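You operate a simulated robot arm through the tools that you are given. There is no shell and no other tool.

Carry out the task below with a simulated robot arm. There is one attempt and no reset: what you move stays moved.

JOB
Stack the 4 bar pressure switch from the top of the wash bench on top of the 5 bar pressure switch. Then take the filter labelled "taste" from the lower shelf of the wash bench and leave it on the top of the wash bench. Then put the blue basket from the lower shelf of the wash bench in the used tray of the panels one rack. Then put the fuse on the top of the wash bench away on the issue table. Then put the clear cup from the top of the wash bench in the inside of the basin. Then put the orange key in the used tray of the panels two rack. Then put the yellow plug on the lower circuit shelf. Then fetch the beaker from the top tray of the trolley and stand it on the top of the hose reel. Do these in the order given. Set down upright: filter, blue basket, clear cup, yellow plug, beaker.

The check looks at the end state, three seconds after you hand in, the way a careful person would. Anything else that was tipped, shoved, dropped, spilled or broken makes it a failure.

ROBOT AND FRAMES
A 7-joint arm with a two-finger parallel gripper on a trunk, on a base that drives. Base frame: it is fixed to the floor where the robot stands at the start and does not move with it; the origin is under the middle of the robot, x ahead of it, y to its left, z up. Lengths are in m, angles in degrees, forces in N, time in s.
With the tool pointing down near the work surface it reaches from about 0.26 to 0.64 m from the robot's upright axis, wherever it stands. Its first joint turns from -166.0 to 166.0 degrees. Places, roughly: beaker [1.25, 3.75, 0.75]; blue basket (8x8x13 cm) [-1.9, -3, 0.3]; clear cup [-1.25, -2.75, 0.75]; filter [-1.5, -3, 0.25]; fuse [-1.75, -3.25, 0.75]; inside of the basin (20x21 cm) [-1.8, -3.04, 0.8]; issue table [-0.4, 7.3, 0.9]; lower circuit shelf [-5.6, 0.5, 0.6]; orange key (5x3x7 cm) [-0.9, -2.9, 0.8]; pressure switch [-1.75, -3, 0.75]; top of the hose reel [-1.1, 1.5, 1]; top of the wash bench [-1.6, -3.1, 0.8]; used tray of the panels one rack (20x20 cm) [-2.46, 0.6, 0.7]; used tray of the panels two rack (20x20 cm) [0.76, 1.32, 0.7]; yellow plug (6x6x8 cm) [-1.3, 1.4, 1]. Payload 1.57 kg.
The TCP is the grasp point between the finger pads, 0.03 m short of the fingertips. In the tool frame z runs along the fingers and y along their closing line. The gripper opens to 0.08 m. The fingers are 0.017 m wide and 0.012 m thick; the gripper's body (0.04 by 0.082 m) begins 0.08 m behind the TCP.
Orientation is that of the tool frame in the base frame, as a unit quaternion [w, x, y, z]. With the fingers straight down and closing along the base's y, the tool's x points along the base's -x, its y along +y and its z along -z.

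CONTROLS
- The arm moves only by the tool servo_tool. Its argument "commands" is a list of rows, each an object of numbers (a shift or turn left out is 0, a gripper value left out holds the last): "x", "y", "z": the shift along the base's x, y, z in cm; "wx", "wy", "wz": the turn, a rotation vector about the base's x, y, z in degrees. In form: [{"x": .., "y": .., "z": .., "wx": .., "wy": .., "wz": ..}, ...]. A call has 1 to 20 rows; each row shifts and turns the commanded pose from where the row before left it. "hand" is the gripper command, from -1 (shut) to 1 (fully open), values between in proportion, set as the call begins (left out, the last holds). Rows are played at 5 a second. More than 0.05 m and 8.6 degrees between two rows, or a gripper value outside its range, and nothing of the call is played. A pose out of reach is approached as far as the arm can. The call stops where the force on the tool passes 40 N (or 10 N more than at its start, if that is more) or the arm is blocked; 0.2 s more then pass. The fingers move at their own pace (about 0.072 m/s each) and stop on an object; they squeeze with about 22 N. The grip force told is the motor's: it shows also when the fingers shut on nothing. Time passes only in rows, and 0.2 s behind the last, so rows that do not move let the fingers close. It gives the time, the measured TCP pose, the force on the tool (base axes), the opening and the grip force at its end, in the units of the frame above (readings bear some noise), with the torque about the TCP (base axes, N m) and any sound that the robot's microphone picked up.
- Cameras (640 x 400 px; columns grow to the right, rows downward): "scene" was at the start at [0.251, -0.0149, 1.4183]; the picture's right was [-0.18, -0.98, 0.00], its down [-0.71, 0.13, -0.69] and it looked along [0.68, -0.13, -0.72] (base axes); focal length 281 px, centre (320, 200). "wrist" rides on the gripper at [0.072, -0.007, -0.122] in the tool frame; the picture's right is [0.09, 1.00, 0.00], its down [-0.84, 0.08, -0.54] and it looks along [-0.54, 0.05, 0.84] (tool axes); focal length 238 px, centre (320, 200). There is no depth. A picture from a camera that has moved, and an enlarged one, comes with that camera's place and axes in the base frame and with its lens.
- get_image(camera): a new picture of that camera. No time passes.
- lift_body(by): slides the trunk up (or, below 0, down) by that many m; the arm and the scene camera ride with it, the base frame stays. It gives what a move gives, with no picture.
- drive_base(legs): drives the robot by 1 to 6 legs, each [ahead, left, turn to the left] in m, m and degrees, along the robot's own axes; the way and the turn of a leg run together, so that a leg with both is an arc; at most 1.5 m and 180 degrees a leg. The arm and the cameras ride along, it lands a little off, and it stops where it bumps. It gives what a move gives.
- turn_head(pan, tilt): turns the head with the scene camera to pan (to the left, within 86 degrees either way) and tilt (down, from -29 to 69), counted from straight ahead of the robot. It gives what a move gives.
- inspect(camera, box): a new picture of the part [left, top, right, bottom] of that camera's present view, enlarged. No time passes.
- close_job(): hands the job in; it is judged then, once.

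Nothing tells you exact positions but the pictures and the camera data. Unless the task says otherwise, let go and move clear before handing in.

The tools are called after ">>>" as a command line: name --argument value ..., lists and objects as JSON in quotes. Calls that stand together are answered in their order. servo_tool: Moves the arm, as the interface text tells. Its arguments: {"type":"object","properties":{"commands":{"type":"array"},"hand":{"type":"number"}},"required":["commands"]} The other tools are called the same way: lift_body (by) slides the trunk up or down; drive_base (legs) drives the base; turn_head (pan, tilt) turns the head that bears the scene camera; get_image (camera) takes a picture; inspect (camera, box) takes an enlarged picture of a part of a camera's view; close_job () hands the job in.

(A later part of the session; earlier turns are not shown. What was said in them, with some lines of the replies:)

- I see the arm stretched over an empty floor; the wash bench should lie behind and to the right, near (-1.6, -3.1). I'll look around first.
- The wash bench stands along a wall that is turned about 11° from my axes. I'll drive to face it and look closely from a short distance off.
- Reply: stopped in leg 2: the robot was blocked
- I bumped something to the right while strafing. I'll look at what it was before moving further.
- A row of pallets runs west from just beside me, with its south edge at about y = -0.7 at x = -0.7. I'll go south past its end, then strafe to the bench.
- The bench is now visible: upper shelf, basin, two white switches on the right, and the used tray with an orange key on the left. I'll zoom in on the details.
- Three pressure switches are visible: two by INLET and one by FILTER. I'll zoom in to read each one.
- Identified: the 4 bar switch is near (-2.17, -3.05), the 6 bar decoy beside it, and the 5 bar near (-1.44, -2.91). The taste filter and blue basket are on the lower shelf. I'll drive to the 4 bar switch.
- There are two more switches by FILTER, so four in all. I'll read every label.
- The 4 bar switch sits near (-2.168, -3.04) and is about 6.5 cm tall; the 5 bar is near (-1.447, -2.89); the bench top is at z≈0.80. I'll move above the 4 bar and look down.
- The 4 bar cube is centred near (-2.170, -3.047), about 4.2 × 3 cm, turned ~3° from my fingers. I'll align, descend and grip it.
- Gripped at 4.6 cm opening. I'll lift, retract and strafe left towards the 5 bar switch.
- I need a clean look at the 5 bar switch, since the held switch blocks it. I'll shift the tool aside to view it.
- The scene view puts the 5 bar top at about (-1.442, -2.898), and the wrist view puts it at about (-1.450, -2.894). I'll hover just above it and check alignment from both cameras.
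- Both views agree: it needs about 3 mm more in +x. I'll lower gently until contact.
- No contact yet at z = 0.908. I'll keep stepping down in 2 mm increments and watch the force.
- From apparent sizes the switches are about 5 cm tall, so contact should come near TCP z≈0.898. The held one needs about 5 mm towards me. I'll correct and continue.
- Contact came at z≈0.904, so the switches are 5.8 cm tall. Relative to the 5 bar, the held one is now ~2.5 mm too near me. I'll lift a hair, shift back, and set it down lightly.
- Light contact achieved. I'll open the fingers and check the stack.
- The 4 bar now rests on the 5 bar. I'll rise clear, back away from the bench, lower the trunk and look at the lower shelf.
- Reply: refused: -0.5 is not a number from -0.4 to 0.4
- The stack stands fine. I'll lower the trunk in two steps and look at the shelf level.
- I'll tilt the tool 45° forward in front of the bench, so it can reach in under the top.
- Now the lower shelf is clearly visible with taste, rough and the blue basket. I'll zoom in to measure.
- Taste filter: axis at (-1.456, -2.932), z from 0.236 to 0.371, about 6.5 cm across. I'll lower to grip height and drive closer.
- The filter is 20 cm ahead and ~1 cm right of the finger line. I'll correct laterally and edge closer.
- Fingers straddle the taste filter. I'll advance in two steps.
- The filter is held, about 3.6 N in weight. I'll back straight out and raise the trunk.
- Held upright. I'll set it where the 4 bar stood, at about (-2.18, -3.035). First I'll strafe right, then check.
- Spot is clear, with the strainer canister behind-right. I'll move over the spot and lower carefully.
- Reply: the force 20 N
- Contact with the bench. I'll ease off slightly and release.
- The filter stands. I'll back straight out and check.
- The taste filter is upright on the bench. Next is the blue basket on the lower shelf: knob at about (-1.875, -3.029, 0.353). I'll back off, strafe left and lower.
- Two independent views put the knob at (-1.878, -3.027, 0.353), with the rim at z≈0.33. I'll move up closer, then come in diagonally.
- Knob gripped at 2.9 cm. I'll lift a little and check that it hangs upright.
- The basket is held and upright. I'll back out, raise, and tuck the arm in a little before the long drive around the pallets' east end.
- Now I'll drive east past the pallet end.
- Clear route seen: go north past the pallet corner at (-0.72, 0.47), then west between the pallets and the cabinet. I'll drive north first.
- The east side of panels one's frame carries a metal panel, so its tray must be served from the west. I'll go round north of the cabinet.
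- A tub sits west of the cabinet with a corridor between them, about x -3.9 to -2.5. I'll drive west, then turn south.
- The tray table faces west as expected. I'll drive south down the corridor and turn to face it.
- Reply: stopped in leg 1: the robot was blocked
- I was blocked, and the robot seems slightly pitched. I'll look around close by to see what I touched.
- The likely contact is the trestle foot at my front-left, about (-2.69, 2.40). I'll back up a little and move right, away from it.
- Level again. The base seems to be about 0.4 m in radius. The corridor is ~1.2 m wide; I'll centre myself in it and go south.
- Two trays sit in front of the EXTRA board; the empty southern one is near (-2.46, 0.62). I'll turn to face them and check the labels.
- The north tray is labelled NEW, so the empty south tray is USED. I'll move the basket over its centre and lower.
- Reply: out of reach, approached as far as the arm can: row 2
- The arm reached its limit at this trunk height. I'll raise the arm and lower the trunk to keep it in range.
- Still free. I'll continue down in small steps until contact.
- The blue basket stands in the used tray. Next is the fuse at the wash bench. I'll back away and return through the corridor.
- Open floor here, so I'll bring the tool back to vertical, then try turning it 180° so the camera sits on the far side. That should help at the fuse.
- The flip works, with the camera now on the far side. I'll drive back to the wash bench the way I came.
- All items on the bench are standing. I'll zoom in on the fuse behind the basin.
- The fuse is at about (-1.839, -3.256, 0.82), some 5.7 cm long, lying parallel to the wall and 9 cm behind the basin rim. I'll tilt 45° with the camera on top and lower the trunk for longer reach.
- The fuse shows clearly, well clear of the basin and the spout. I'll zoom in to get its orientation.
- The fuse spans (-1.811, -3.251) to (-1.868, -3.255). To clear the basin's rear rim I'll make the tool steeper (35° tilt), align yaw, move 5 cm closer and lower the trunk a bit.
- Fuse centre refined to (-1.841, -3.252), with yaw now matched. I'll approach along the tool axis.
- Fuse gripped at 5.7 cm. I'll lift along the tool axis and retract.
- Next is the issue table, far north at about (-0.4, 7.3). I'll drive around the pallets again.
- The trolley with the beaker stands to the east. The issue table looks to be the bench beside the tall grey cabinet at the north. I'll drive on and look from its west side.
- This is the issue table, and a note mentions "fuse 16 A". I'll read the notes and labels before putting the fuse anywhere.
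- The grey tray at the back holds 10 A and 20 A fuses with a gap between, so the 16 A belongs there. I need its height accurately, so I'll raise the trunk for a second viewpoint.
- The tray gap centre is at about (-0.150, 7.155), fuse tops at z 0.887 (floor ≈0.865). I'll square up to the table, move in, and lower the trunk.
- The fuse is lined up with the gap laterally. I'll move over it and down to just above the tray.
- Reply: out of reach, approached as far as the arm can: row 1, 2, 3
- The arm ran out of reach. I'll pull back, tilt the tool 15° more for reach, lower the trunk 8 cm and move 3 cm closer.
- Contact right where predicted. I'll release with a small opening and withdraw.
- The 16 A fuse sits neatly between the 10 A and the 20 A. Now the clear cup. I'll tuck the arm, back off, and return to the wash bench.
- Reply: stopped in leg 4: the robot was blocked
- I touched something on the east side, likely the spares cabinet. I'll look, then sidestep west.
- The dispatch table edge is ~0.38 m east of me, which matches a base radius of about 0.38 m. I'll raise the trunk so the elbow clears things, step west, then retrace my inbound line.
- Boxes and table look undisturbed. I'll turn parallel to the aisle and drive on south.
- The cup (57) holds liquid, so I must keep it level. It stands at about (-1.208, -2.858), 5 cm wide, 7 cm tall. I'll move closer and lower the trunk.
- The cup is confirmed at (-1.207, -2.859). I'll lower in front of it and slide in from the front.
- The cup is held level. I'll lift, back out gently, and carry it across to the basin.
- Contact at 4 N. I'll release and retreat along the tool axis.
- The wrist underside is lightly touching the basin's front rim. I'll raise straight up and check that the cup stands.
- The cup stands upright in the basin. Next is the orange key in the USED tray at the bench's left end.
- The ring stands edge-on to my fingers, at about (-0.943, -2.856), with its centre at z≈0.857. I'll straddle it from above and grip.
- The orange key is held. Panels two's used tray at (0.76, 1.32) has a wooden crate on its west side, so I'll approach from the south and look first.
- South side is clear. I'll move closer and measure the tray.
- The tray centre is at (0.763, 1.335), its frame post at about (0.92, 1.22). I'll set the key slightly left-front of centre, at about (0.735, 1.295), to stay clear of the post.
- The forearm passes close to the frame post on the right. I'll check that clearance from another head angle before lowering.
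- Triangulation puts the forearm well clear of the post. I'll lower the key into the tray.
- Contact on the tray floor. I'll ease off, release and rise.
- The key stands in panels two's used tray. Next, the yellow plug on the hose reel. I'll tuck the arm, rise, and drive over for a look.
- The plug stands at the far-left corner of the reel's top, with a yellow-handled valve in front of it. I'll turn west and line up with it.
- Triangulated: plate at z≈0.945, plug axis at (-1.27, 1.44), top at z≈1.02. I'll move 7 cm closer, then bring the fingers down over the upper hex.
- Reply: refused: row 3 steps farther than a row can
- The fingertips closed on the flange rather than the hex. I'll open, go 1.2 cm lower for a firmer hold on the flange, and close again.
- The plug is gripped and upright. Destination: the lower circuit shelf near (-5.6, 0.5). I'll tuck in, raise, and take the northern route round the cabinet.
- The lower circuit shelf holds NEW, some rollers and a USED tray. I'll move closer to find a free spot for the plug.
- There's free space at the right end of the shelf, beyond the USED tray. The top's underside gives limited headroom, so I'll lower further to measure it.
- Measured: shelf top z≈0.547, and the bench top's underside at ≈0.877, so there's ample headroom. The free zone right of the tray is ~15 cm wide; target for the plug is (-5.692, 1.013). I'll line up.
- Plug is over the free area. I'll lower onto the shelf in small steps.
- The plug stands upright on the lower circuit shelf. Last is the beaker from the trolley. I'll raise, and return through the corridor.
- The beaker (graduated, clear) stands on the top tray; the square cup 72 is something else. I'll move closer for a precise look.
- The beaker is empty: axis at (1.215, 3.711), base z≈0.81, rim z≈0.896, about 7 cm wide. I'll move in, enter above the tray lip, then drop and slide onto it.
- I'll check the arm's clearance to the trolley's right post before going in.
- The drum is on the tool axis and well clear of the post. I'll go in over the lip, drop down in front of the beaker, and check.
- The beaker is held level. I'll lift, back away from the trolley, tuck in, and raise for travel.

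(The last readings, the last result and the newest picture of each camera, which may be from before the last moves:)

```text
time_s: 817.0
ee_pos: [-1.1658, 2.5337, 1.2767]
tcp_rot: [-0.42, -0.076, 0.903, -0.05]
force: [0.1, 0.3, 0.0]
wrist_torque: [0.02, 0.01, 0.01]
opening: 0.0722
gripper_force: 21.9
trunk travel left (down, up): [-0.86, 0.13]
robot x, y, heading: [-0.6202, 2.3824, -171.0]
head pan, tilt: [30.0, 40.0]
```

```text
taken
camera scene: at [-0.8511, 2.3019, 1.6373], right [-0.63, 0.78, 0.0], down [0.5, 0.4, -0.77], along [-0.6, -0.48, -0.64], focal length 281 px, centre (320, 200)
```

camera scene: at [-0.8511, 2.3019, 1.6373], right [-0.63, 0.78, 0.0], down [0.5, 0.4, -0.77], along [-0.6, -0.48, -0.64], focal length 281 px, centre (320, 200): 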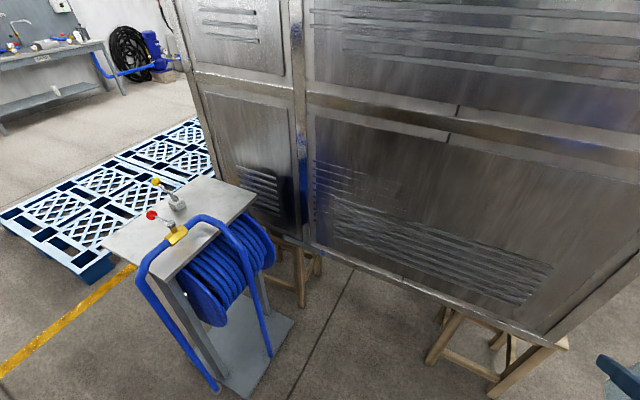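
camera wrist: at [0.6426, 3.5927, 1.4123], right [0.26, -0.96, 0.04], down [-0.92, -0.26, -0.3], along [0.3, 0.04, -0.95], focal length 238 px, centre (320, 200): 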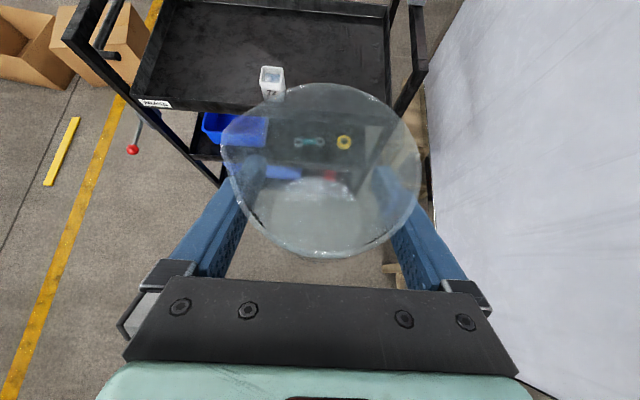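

>>> drive_base --legs '[[0, 1.02, 1.7]]'

>>> turn_head --pan 0 --tilt 50

>>> get_image --camera "scene"

>>> get_image --camera "wrist"

```text
time_s: 822.2
ee_pos: [-0.9981, 1.5223, 1.2772]
tcp_rot: [-0.42, -0.09, 0.901, -0.057]
force: [-0.2, 0.5, 0.4]
wrist_torque: [0.02, -0.01, 0.0]
opening: 0.0718
gripper_force: 22.0
trunk travel left (down, up): [-0.86, 0.13]
robot x, y, heading: [-0.4452, 1.3909, -169.3]
head pan, tilt: [30.0, 40.0]
```

```text
time_s: 823.2
ee_pos: [-0.9981, 1.521, 1.2777]
tcp_rot: [-0.42, -0.089, 0.901, -0.057]
force: [0.6, -0.1, -1.0]
wrist_torque: [0.0, -0.04, -0.01]
opening: 0.0717
gripper_force: 21.8
trunk travel left (down, up): [-0.86, 0.13]
robot x, y, heading: [-0.4458, 1.3887, -169.4]
head pan, tilt: [0.0, 50.0]
```

```text
taken
camera scene: at [-0.6863, 1.3414, 1.6231], right [-0.19, 0.98, 0.0], down [0.75, 0.14, -0.64], along [-0.63, -0.12, -0.77], focal length 281 px, centre (320, 200)
```

scene: 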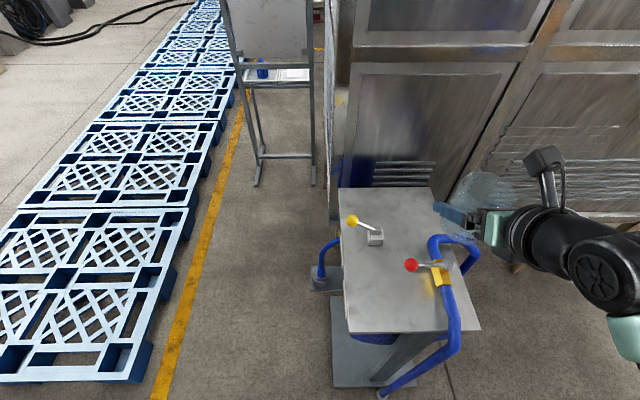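

```text
taken
camera wrist: at [-0.9504, 1.5282, 1.4123], right [-0.27, 0.96, 0.04], down [0.92, 0.27, -0.3], along [-0.3, -0.04, -0.95], focal length 238 px, centre (320, 200)
```

wrist: 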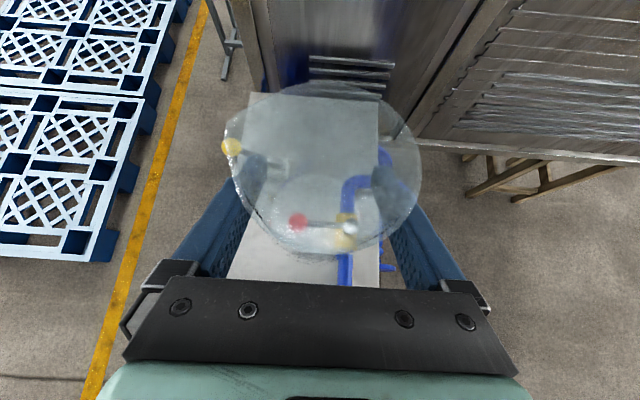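

I'll stand the beaker on the free east part of the plate, around (-0.955, 1.42), between the edge and the valves. Moving over it now.

>>> servo_tool --commands '[{"x": 1.4, "y": -3.3}, {"x": 1.4, "y": -3.4}, {"x": 1.5, "y": -3.4}, {}]'

>>> lift_body --by -0.17

>>> turn_head --pan 10 --tilt 50

>>> get_image --camera "scene"

>>> get_image --camera "wrist"

```text
time_s: 824.2
ee_pos: [-0.952, 1.4206, 1.2781]
tcp_rot: [-0.42, -0.089, 0.902, -0.057]
force: [-0.1, 0.0, -0.3]
wrist_torque: [-0.02, -0.04, 0.01]
opening: 0.0716
gripper_force: 22.2
trunk travel left (down, up): [-0.86, 0.13]
robot x, y, heading: [-0.4455, 1.3874, -169.3]
head pan, tilt: [0.0, 50.0]
```

```text
time_s: 826.1
ee_pos: [-0.9532, 1.4217, 1.1078]
tcp_rot: [-0.419, -0.089, 0.902, -0.056]
force: [-0.1, 0.3, -0.7]
wrist_torque: [-0.02, 0.01, 0.0]
opening: 0.071
gripper_force: 21.9
trunk travel left (down, up): [-0.69, 0.3]
robot x, y, heading: [-0.446, 1.3878, -169.2]
head pan, tilt: [0.0, 50.0]
```

```text
time_s: 826.8
ee_pos: [-0.9522, 1.4208, 1.1078]
tcp_rot: [-0.42, -0.089, 0.901, -0.057]
force: [0.0, -0.1, -0.1]
wrist_torque: [-0.01, -0.01, 0.0]
opening: 0.0711
gripper_force: 22.1
trunk travel left (down, up): [-0.69, 0.3]
robot x, y, heading: [-0.4485, 1.3878, -169.1]
head pan, tilt: [10.0, 50.0]
```

```text
taken
camera scene: at [-0.6827, 1.3286, 1.4531], right [-0.35, 0.94, 0.0], down [0.72, 0.27, -0.64], along [-0.6, -0.23, -0.77], focal length 281 px, centre (320, 200)
```

scene: 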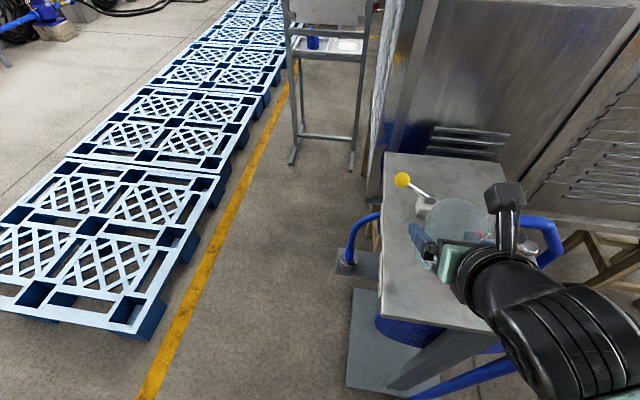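

```text
taken
camera wrist: at [-0.9058, 1.4275, 1.2428], right [-0.27, 0.96, 0.04], down [0.92, 0.27, -0.3], along [-0.3, -0.04, -0.95], focal length 238 px, centre (320, 200)
```

wrist: 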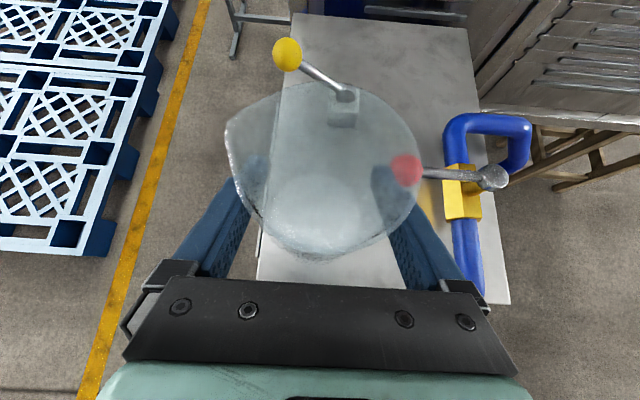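

>>> inspect --camera "scene" --box '[380, 170, 560, 290]'

>>> inspect --camera "wrist" --box '[200, 60, 460, 280]'

```text
3.33 times, centred on (470, 230) of scene
camera zoom: at [-0.6827, 1.3286, 1.4531], right [-0.35, 0.94, 0.0], down [0.72, 0.27, -0.64], along [-0.6, -0.23, -0.77], focal length 937 px, centre (-180, 100)
```

zoom: 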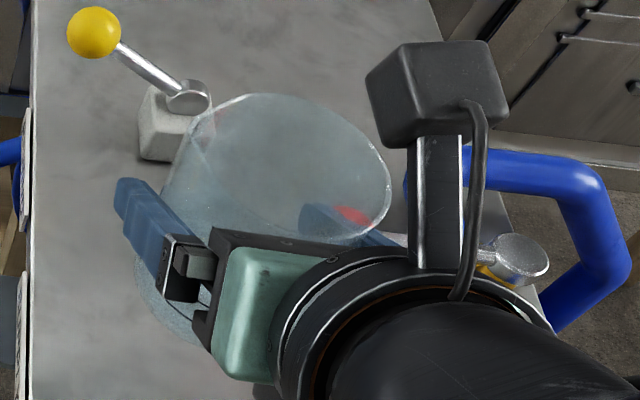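

```text
1.82 times, centred on (330, 170) of wrist
camera zoom: at [-0.9058, 1.4275, 1.2428], right [-0.27, 0.96, 0.04], down [0.92, 0.27, -0.3], along [-0.3, -0.04, -0.95], focal length 433 px, centre (302, 254)
```

zoom: 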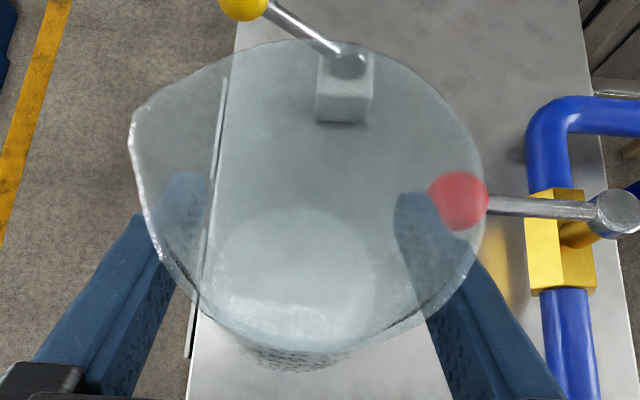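

The beaker has crept about 10° in the grip, its base swinging towards me. I'll counter-tilt the tool by the same amount to bring it upright, then set it down promptly.

>>> servo_tool --commands '[{"wx": -1.14, "wy": 4.87}, {"wx": -1.14, "wy": 4.87}, {"z": -2}, {"z": -2}]'

>>> get_image --camera "wrist"

>>> inspect --camera "scene" --box '[380, 170, 560, 290]'

```text
time_s: 827.8
ee_pos: [-0.9519, 1.4214, 1.0682]
tcp_rot: [-0.497, -0.086, 0.861, -0.067]
force: [0.6, 0.3, 0.1]
wrist_torque: [-0.05, 0.02, 0.01]
opening: 0.0712
gripper_force: 21.8
trunk travel left (down, up): [-0.69, 0.3]
robot x, y, heading: [-0.4466, 1.3866, -169.2]
head pan, tilt: [10.0, 50.0]
```

```text
taken
camera wrist: at [-0.883, 1.4329, 1.1924], right [-0.26, 0.96, 0.05], down [0.85, 0.25, -0.46], along [-0.46, -0.08, -0.89], focal length 238 px, centre (320, 200)
```

wrist: 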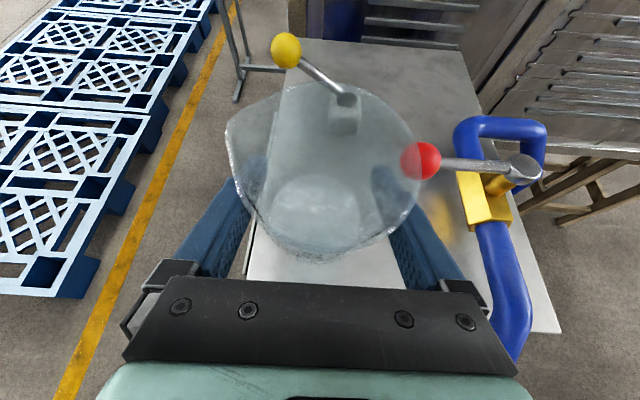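

```text
3.33 times, centred on (470, 230) of scene
camera zoom: at [-0.6827, 1.3286, 1.4531], right [-0.35, 0.94, 0.0], down [0.72, 0.27, -0.64], along [-0.6, -0.23, -0.77], focal length 937 px, centre (-180, 100)
```

zoom: 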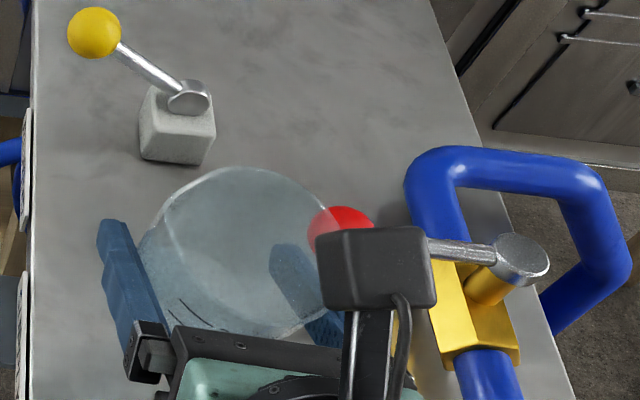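

>>> inspect --camera "wrist" --box '[220, 70, 430, 280]'

>>> turn_head --pan -5 --tilt 25

>>> get_image --camera "scene"

```text
1.90 times, centred on (325, 175) of wrist
camera zoom: at [-0.883, 1.4329, 1.1924], right [-0.26, 0.96, 0.05], down [0.85, 0.25, -0.46], along [-0.46, -0.08, -0.89], focal length 454 px, centre (310, 248)
```

zoom: 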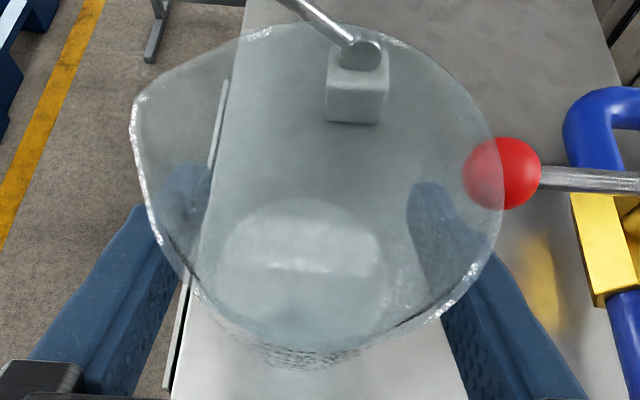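

```text
time_s: 828.7
ee_pos: [-0.9507, 1.4212, 1.0684]
tcp_rot: [-0.497, -0.085, 0.861, -0.067]
force: [-0.4, 0.4, -0.2]
wrist_torque: [-0.01, -0.01, 0.0]
opening: 0.071
gripper_force: 21.6
trunk travel left (down, up): [-0.69, 0.3]
robot x, y, heading: [-0.4454, 1.3887, -169.6]
head pan, tilt: [-5.0, 25.0]
```

```text
taken
camera scene: at [-0.7023, 1.3465, 1.4905], right [-0.1, 0.99, 0.0], down [0.42, 0.04, -0.91], along [-0.9, -0.09, -0.42], focal length 281 px, centre (320, 200)
```

scene: 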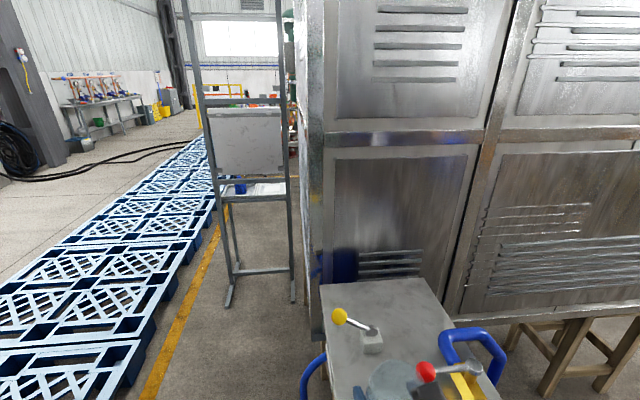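

On closer analysis the beaker had actually been upright before; the narrowing grip was only compliance. I'll undo that tilt and verify.

>>> servo_tool --commands '[{"wx": 1.14, "wy": -4.87}, {"wx": 1.14, "wy": -4.87}, {}]'

>>> turn_head --pan 15 --tilt 45

>>> inspect --camera "scene" --box '[380, 170, 580, 310]'

>>> get_image --camera "wrist"

```text
time_s: 829.5
ee_pos: [-0.9519, 1.4215, 1.0677]
tcp_rot: [-0.419, -0.09, 0.902, -0.057]
force: [0.1, 0.7, 0.1]
wrist_torque: [0.0, 0.0, -0.02]
opening: 0.0713
gripper_force: 22.1
trunk travel left (down, up): [-0.69, 0.3]
robot x, y, heading: [-0.4446, 1.3847, -169.1]
head pan, tilt: [-5.0, 25.0]
```

```text
time_s: 830.3
ee_pos: [-0.9523, 1.4203, 1.0679]
tcp_rot: [-0.42, -0.089, 0.902, -0.056]
force: [1.5, -0.2, 0.0]
wrist_torque: [-0.02, 0.0, 0.0]
opening: 0.0709
gripper_force: 22.4
trunk travel left (down, up): [-0.69, 0.3]
robot x, y, heading: [-0.4447, 1.3868, -169.1]
head pan, tilt: [15.0, 45.0]
```

```text
2.86 times, centred on (480, 240) of scene
camera zoom: at [-0.6839, 1.3206, 1.4601], right [-0.43, 0.9, 0.0], down [0.64, 0.31, -0.71], along [-0.64, -0.31, -0.71], focal length 803 px, centre (-137, 86)
```

zoom: 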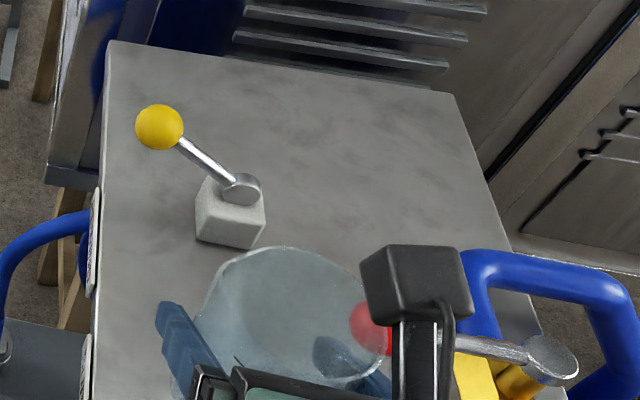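

```text
taken
camera wrist: at [-0.9053, 1.4277, 1.2026], right [-0.27, 0.96, 0.04], down [0.92, 0.27, -0.3], along [-0.3, -0.04, -0.95], focal length 238 px, centre (320, 200)
```

wrist: 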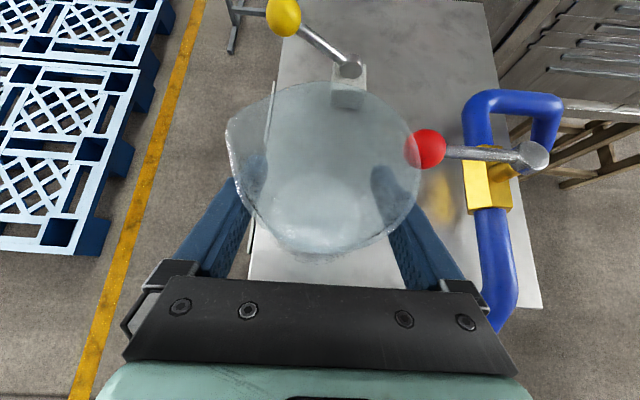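

The beaker is upright again. I'll lower it to the plate in small steps.

>>> servo_tool --commands '[{"z": -2.5}, {"z": -2}, {"z": -1}, {}]'

>>> servo_tool --commands '[{"z": -0.5}, {}]'

>>> servo_tool --commands '[{"z": -0.4}, {}]'

>>> servo_tool --commands '[{"z": -0.4}, {}]'

>>> get_image --camera "wrist"

```text
time_s: 831.3
ee_pos: [-0.9527, 1.4213, 1.0131]
tcp_rot: [-0.42, -0.09, 0.901, -0.057]
force: [0.5, -0.3, -0.3]
wrist_torque: [0.02, 0.0, 0.01]
opening: 0.071
gripper_force: 22.3
trunk travel left (down, up): [-0.69, 0.3]
robot x, y, heading: [-0.4452, 1.3867, -169.4]
head pan, tilt: [15.0, 45.0]
```

```text
time_s: 831.9
ee_pos: [-0.9525, 1.4209, 1.0077]
tcp_rot: [-0.42, -0.089, 0.901, -0.056]
force: [0.5, -0.5, -1.2]
wrist_torque: [-0.02, -0.01, 0.0]
opening: 0.0707
gripper_force: 22.2
trunk travel left (down, up): [-0.69, 0.3]
robot x, y, heading: [-0.445, 1.3904, -169.0]
head pan, tilt: [15.0, 45.0]
```

```text
time_s: 832.5
ee_pos: [-0.9519, 1.421, 1.0043]
tcp_rot: [-0.419, -0.089, 0.902, -0.057]
force: [0.2, -0.5, -0.7]
wrist_torque: [0.0, 0.03, 0.02]
opening: 0.0708
gripper_force: 21.9
trunk travel left (down, up): [-0.69, 0.3]
robot x, y, heading: [-0.4462, 1.3885, -169.4]
head pan, tilt: [15.0, 45.0]
```

```text
time_s: 833.1
ee_pos: [-0.9512, 1.4223, 0.9996]
tcp_rot: [-0.42, -0.09, 0.902, -0.057]
force: [0.6, -0.2, -1.1]
wrist_torque: [0.02, -0.04, 0.02]
opening: 0.0708
gripper_force: 21.9
trunk travel left (down, up): [-0.69, 0.3]
robot x, y, heading: [-0.4478, 1.3863, -169.2]
head pan, tilt: [15.0, 45.0]
```

```text
taken
camera wrist: at [-0.905, 1.4275, 1.1345], right [-0.27, 0.96, 0.04], down [0.92, 0.27, -0.3], along [-0.3, -0.04, -0.95], focal length 238 px, centre (320, 200)
```

wrist: 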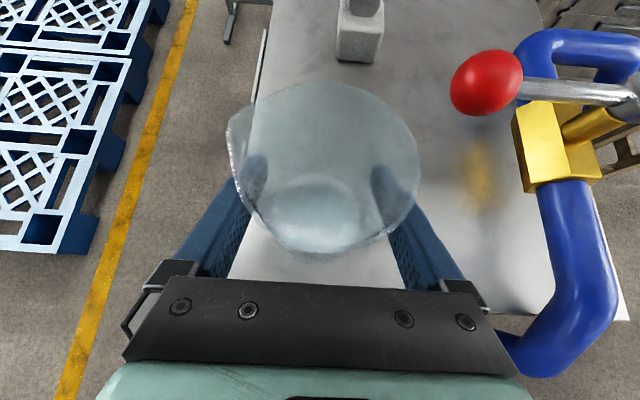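

>>> servo_tool --commands '[{"z": -0.3}, {}]'

>>> servo_tool --commands '[{"z": -0.3}, {}]'

>>> servo_tool --commands '[{"z": -0.3}, {}]'

>>> servo_tool --commands '[{"z": -0.3}, {}]'

```text
time_s: 833.7
ee_pos: [-0.9527, 1.4213, 0.9964]
tcp_rot: [-0.42, -0.089, 0.901, -0.056]
force: [0.0, 0.4, -0.7]
wrist_torque: [-0.01, -0.02, 0.05]
opening: 0.0711
gripper_force: 21.5
trunk travel left (down, up): [-0.69, 0.3]
robot x, y, heading: [-0.446, 1.3883, -169.2]
head pan, tilt: [15.0, 45.0]
```

```text
time_s: 834.3
ee_pos: [-0.9524, 1.4222, 0.9927]
tcp_rot: [-0.419, -0.09, 0.902, -0.057]
force: [-0.4, -0.5, -0.9]
wrist_torque: [-0.01, 0.01, 0.0]
opening: 0.0705
gripper_force: 21.9
trunk travel left (down, up): [-0.69, 0.3]
robot x, y, heading: [-0.4444, 1.3858, -169.4]
head pan, tilt: [15.0, 45.0]
```

```text
time_s: 834.9
ee_pos: [-0.9512, 1.422, 0.9926]
tcp_rot: [-0.421, -0.09, 0.901, -0.057]
force: [-0.5, 0.2, 3.1]
wrist_torque: [0.11, 0.04, 0.0]
opening: 0.0707
gripper_force: 22.0
trunk travel left (down, up): [-0.69, 0.3]
robot x, y, heading: [-0.4477, 1.3879, -169.2]
head pan, tilt: [15.0, 45.0]
```

```text
time_s: 835.5
ee_pos: [-0.9523, 1.4197, 0.9894]
tcp_rot: [-0.423, -0.091, 0.9, -0.057]
force: [-2.6, 0.2, 15.6]
wrist_torque: [0.23, -0.19, 0.17]
opening: 0.0704
gripper_force: 21.8
trunk travel left (down, up): [-0.69, 0.3]
robot x, y, heading: [-0.4481, 1.3868, -169.1]
head pan, tilt: [15.0, 45.0]
```

>>> servo_tool --commands '[{"z": 0.4}, {}]'

>>> servo_tool --commands '[{}, {}, {}]' --hand 1

>>> get_image --camera "wrist"

>>> get_image --camera "scene"

```text
time_s: 836.1
ee_pos: [-0.9516, 1.42, 0.989]
tcp_rot: [-0.418, -0.088, 0.902, -0.057]
force: [1.0, 0.0, 0.7]
wrist_torque: [-0.01, -0.02, 0.01]
opening: 0.0698
gripper_force: 22.1
trunk travel left (down, up): [-0.69, 0.3]
robot x, y, heading: [-0.4467, 1.3888, -169.1]
head pan, tilt: [15.0, 45.0]
```

```text
time_s: 836.9
ee_pos: [-0.9526, 1.4206, 0.9904]
tcp_rot: [-0.42, -0.09, 0.901, -0.058]
force: [0.9, -0.3, 0.1]
wrist_torque: [-0.02, 0.01, -0.02]
opening: 0.0801
gripper_force: 0.1
trunk travel left (down, up): [-0.69, 0.3]
robot x, y, heading: [-0.4454, 1.3861, -168.8]
head pan, tilt: [15.0, 45.0]
```

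```text
taken
camera wrist: at [-0.9053, 1.4274, 1.1265], right [-0.27, 0.96, 0.04], down [0.92, 0.27, -0.3], along [-0.3, -0.04, -0.95], focal length 238 px, centre (320, 200)
```

wrist: 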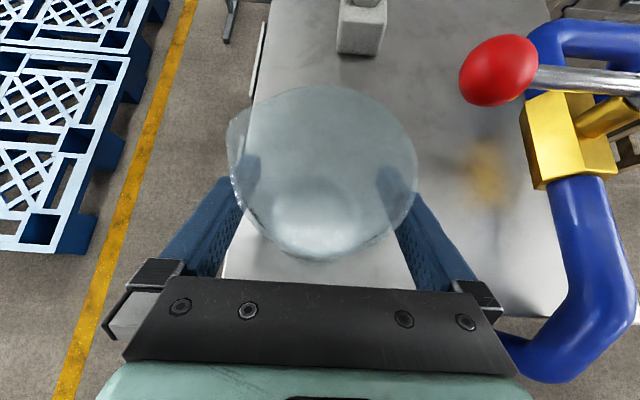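

```text
taken
camera scene: at [-0.6838, 1.3205, 1.46], right [-0.43, 0.9, 0.0], down [0.64, 0.31, -0.71], along [-0.64, -0.31, -0.71], focal length 281 px, centre (320, 200)
```

scene: 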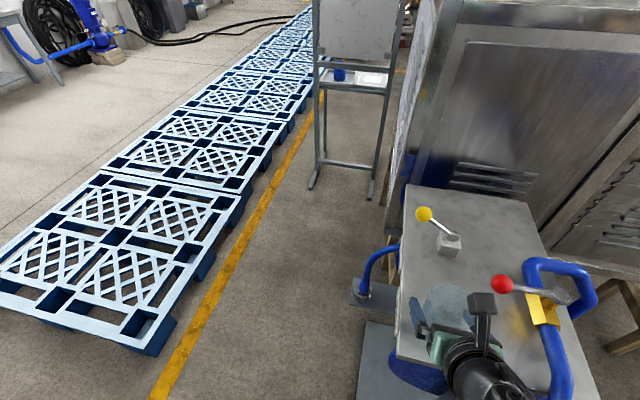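

The beaker stands. I'll withdraw straight back along the finger direction.

>>> servo_tool --commands '[{"x": 1.46, "y": 0.34}, {"x": 1.95, "y": 0.46}, {"x": 1.95, "y": 0.46}, {"x": 1.95, "y": 0.46}, {"x": 3, "y": 0, "z": 1}, {"x": 3, "y": 0, "z": 2}, {}]'

>>> get_image --camera "wrist"

>>> get_image --camera "scene"

```text
time_s: 838.5
ee_pos: [-0.8191, 1.438, 1.0227]
tcp_rot: [-0.42, -0.09, 0.901, -0.058]
force: [0.1, 0.0, 1.0]
wrist_torque: [-0.01, 0.01, -0.02]
opening: 0.0799
gripper_force: 0.1
trunk travel left (down, up): [-0.69, 0.3]
robot x, y, heading: [-0.4463, 1.3876, -169.1]
head pan, tilt: [15.0, 45.0]
```

```text
taken
camera wrist: at [-0.772, 1.4433, 1.1569], right [-0.27, 0.96, 0.04], down [0.92, 0.27, -0.3], along [-0.3, -0.04, -0.95], focal length 238 px, centre (320, 200)
```

wrist: 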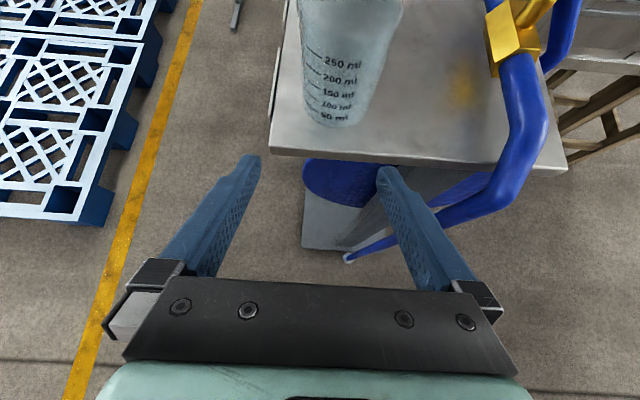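

```text
taken
camera scene: at [-0.6843, 1.3206, 1.46], right [-0.43, 0.9, 0.0], down [0.64, 0.31, -0.71], along [-0.64, -0.31, -0.71], focal length 281 px, centre (320, 200)
```

scene: 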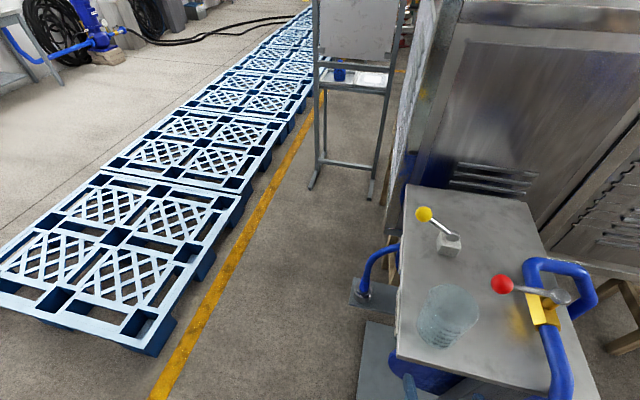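

>>> lift_body --by 0.2

>>> inspect --camera "scene" --box '[380, 170, 620, 330]'

>>> turn_head --pan 20 --tilt 25

>>> get_image --camera "scene"

>>> turn_head --pan 86 --tilt 15

>>> get_image --camera "scene"

```text
time_s: 840.7
ee_pos: [-0.8182, 1.4367, 1.2219]
tcp_rot: [-0.42, -0.089, 0.901, -0.056]
force: [0.7, 0.7, -0.2]
wrist_torque: [0.0, -0.02, -0.01]
opening: 0.0802
gripper_force: 0.1
trunk travel left (down, up): [-0.89, 0.1]
robot x, y, heading: [-0.4478, 1.3858, -169.1]
head pan, tilt: [15.0, 45.0]
```

```text
2.50 times, centred on (500, 250) of scene
camera zoom: at [-0.6839, 1.3205, 1.66], right [-0.43, 0.9, 0.0], down [0.64, 0.31, -0.71], along [-0.64, -0.31, -0.71], focal length 703 px, centre (-130, 75)
```

zoom: 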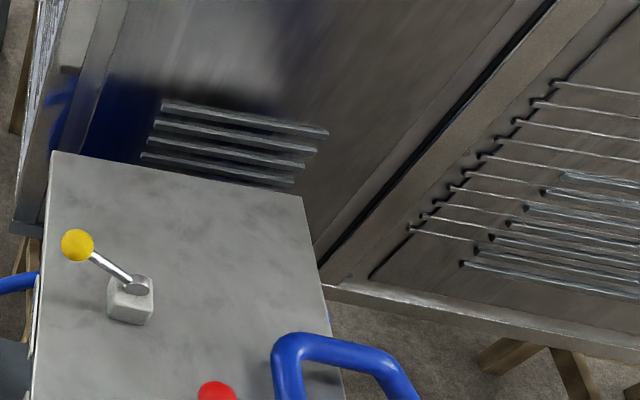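

```text
time_s: 841.5
ee_pos: [-0.8184, 1.4356, 1.2215]
tcp_rot: [-0.42, -0.09, 0.901, -0.057]
force: [0.5, 0.4, 0.7]
wrist_torque: [0.0, 0.02, -0.02]
opening: 0.08
gripper_force: 0.0
trunk travel left (down, up): [-0.89, 0.1]
robot x, y, heading: [-0.448, 1.3892, -169.3]
head pan, tilt: [20.0, 25.0]
```

```text
taken
camera scene: at [-0.6898, 1.3087, 1.6905], right [-0.51, 0.86, 0.0], down [0.36, 0.22, -0.91], along [-0.78, -0.46, -0.42], focal length 281 px, centre (320, 200)
```

scene: 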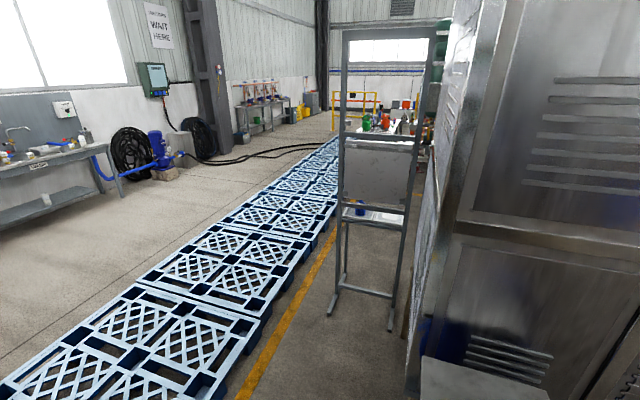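

```text
time_s: 842.9
ee_pos: [-0.8192, 1.437, 1.2216]
tcp_rot: [-0.42, -0.09, 0.901, -0.057]
force: [0.3, 0.2, -0.1]
wrist_torque: [0.01, -0.01, -0.01]
opening: 0.0799
gripper_force: 0.0
trunk travel left (down, up): [-0.89, 0.1]
robot x, y, heading: [-0.4425, 1.3874, -169.2]
head pan, tilt: [85.9, 15.0]
```

```text
taken
camera scene: at [-0.5998, 1.263, 1.7068], right [-0.99, -0.12, 0.0], down [-0.03, 0.26, -0.97], along [0.11, -0.96, -0.26], focal length 281 px, centre (320, 200)
```

scene: 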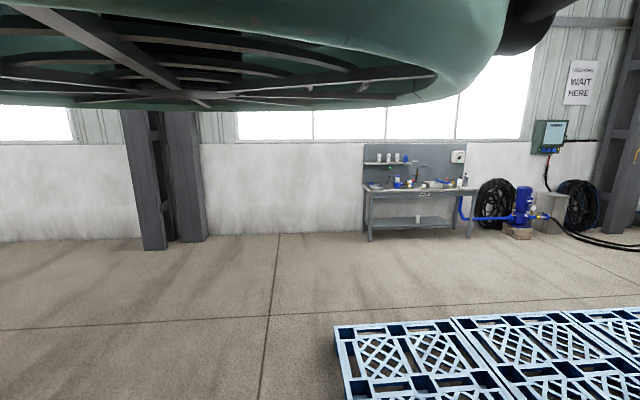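

>>> inspect --camera "scene" --box '[355, 140, 485, 235]'

>>> turn_head --pan 15 --tilt 60

>>> get_image --camera "scene"

```text
4.21 times, centred on (420, 188) of scene
camera zoom: at [-0.5998, 1.263, 1.7068], right [-0.99, -0.12, 0.0], down [-0.03, 0.26, -0.97], along [0.11, -0.96, -0.26], focal length 1184 px, centre (-101, 253)
```

zoom: 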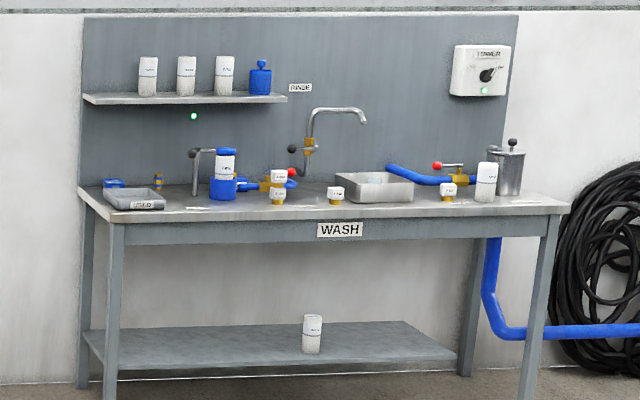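

```text
time_s: 844.3
ee_pos: [-0.818, 1.4368, 1.2215]
tcp_rot: [-0.421, -0.089, 0.901, -0.057]
force: [0.1, -1.2, -0.3]
wrist_torque: [0.02, -0.02, 0.0]
opening: 0.0799
gripper_force: 0.0
trunk travel left (down, up): [-0.89, 0.1]
robot x, y, heading: [-0.4471, 1.389, -169.1]
head pan, tilt: [15.0, 60.0]
```

```text
taken
camera scene: at [-0.6706, 1.3268, 1.6406], right [-0.44, 0.9, 0.0], down [0.78, 0.38, -0.5], along [-0.45, -0.22, -0.87], focal length 281 px, centre (320, 200)
```

scene: 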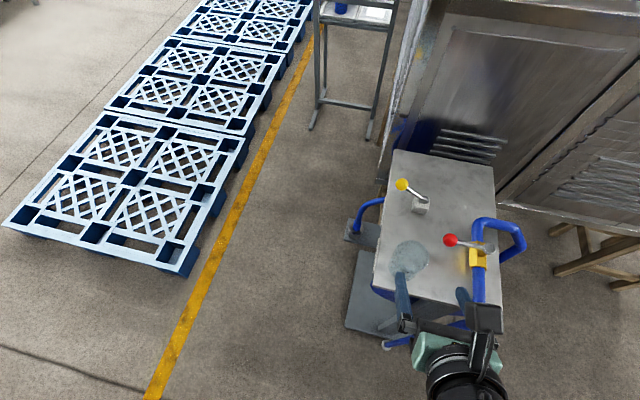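

All eight moves are done. The stack, filter and cup are standing on the wash bench, and the beaker is upright on the reel top with the gripper clear of it. I'm handing in.

>>> close_job

```text
The job is handed in.
```

I finished all eight tasks in the order given and handed the job in. I haven't been told the result of the check.

1. **Pressure switches:** the 4 bar switch is stacked on the 5 bar switch and was still standing when I looked back at the end.
2. **Taste filter:** it stands upright on top of the wash bench, near the INLET label.
3. **Blue basket:** it stands upright in the used tray of panels one.
4. **Fuse:** the 16 A fuse is in the grey tray on the issue table, in the gap between the 10 A and 20 A fuses.
5. **Clear cup:** it stands upright inside the basin, and I saw no liquid spilled.
6. **Orange key:** it stands in the used tray of panels two.
7. **Yellow plug:** it stands upright at the right end of the lower circuit shelf, beside the USED tray.
8. **Beaker:** it stands upright on the hose reel's top plate, between the edge and the valves.

The robot bumped things three times while driving:
- the end of the pallet row;
- probably a leg of the trestle under the panels one cabinet;
- what I took to be the edge of the dispatch table.

The wrist also touched the basin's front rim lightly when I set the cup down. In the pictures I saw nothing that looked moved or tipped, but I didn't go back to check those spots closely.
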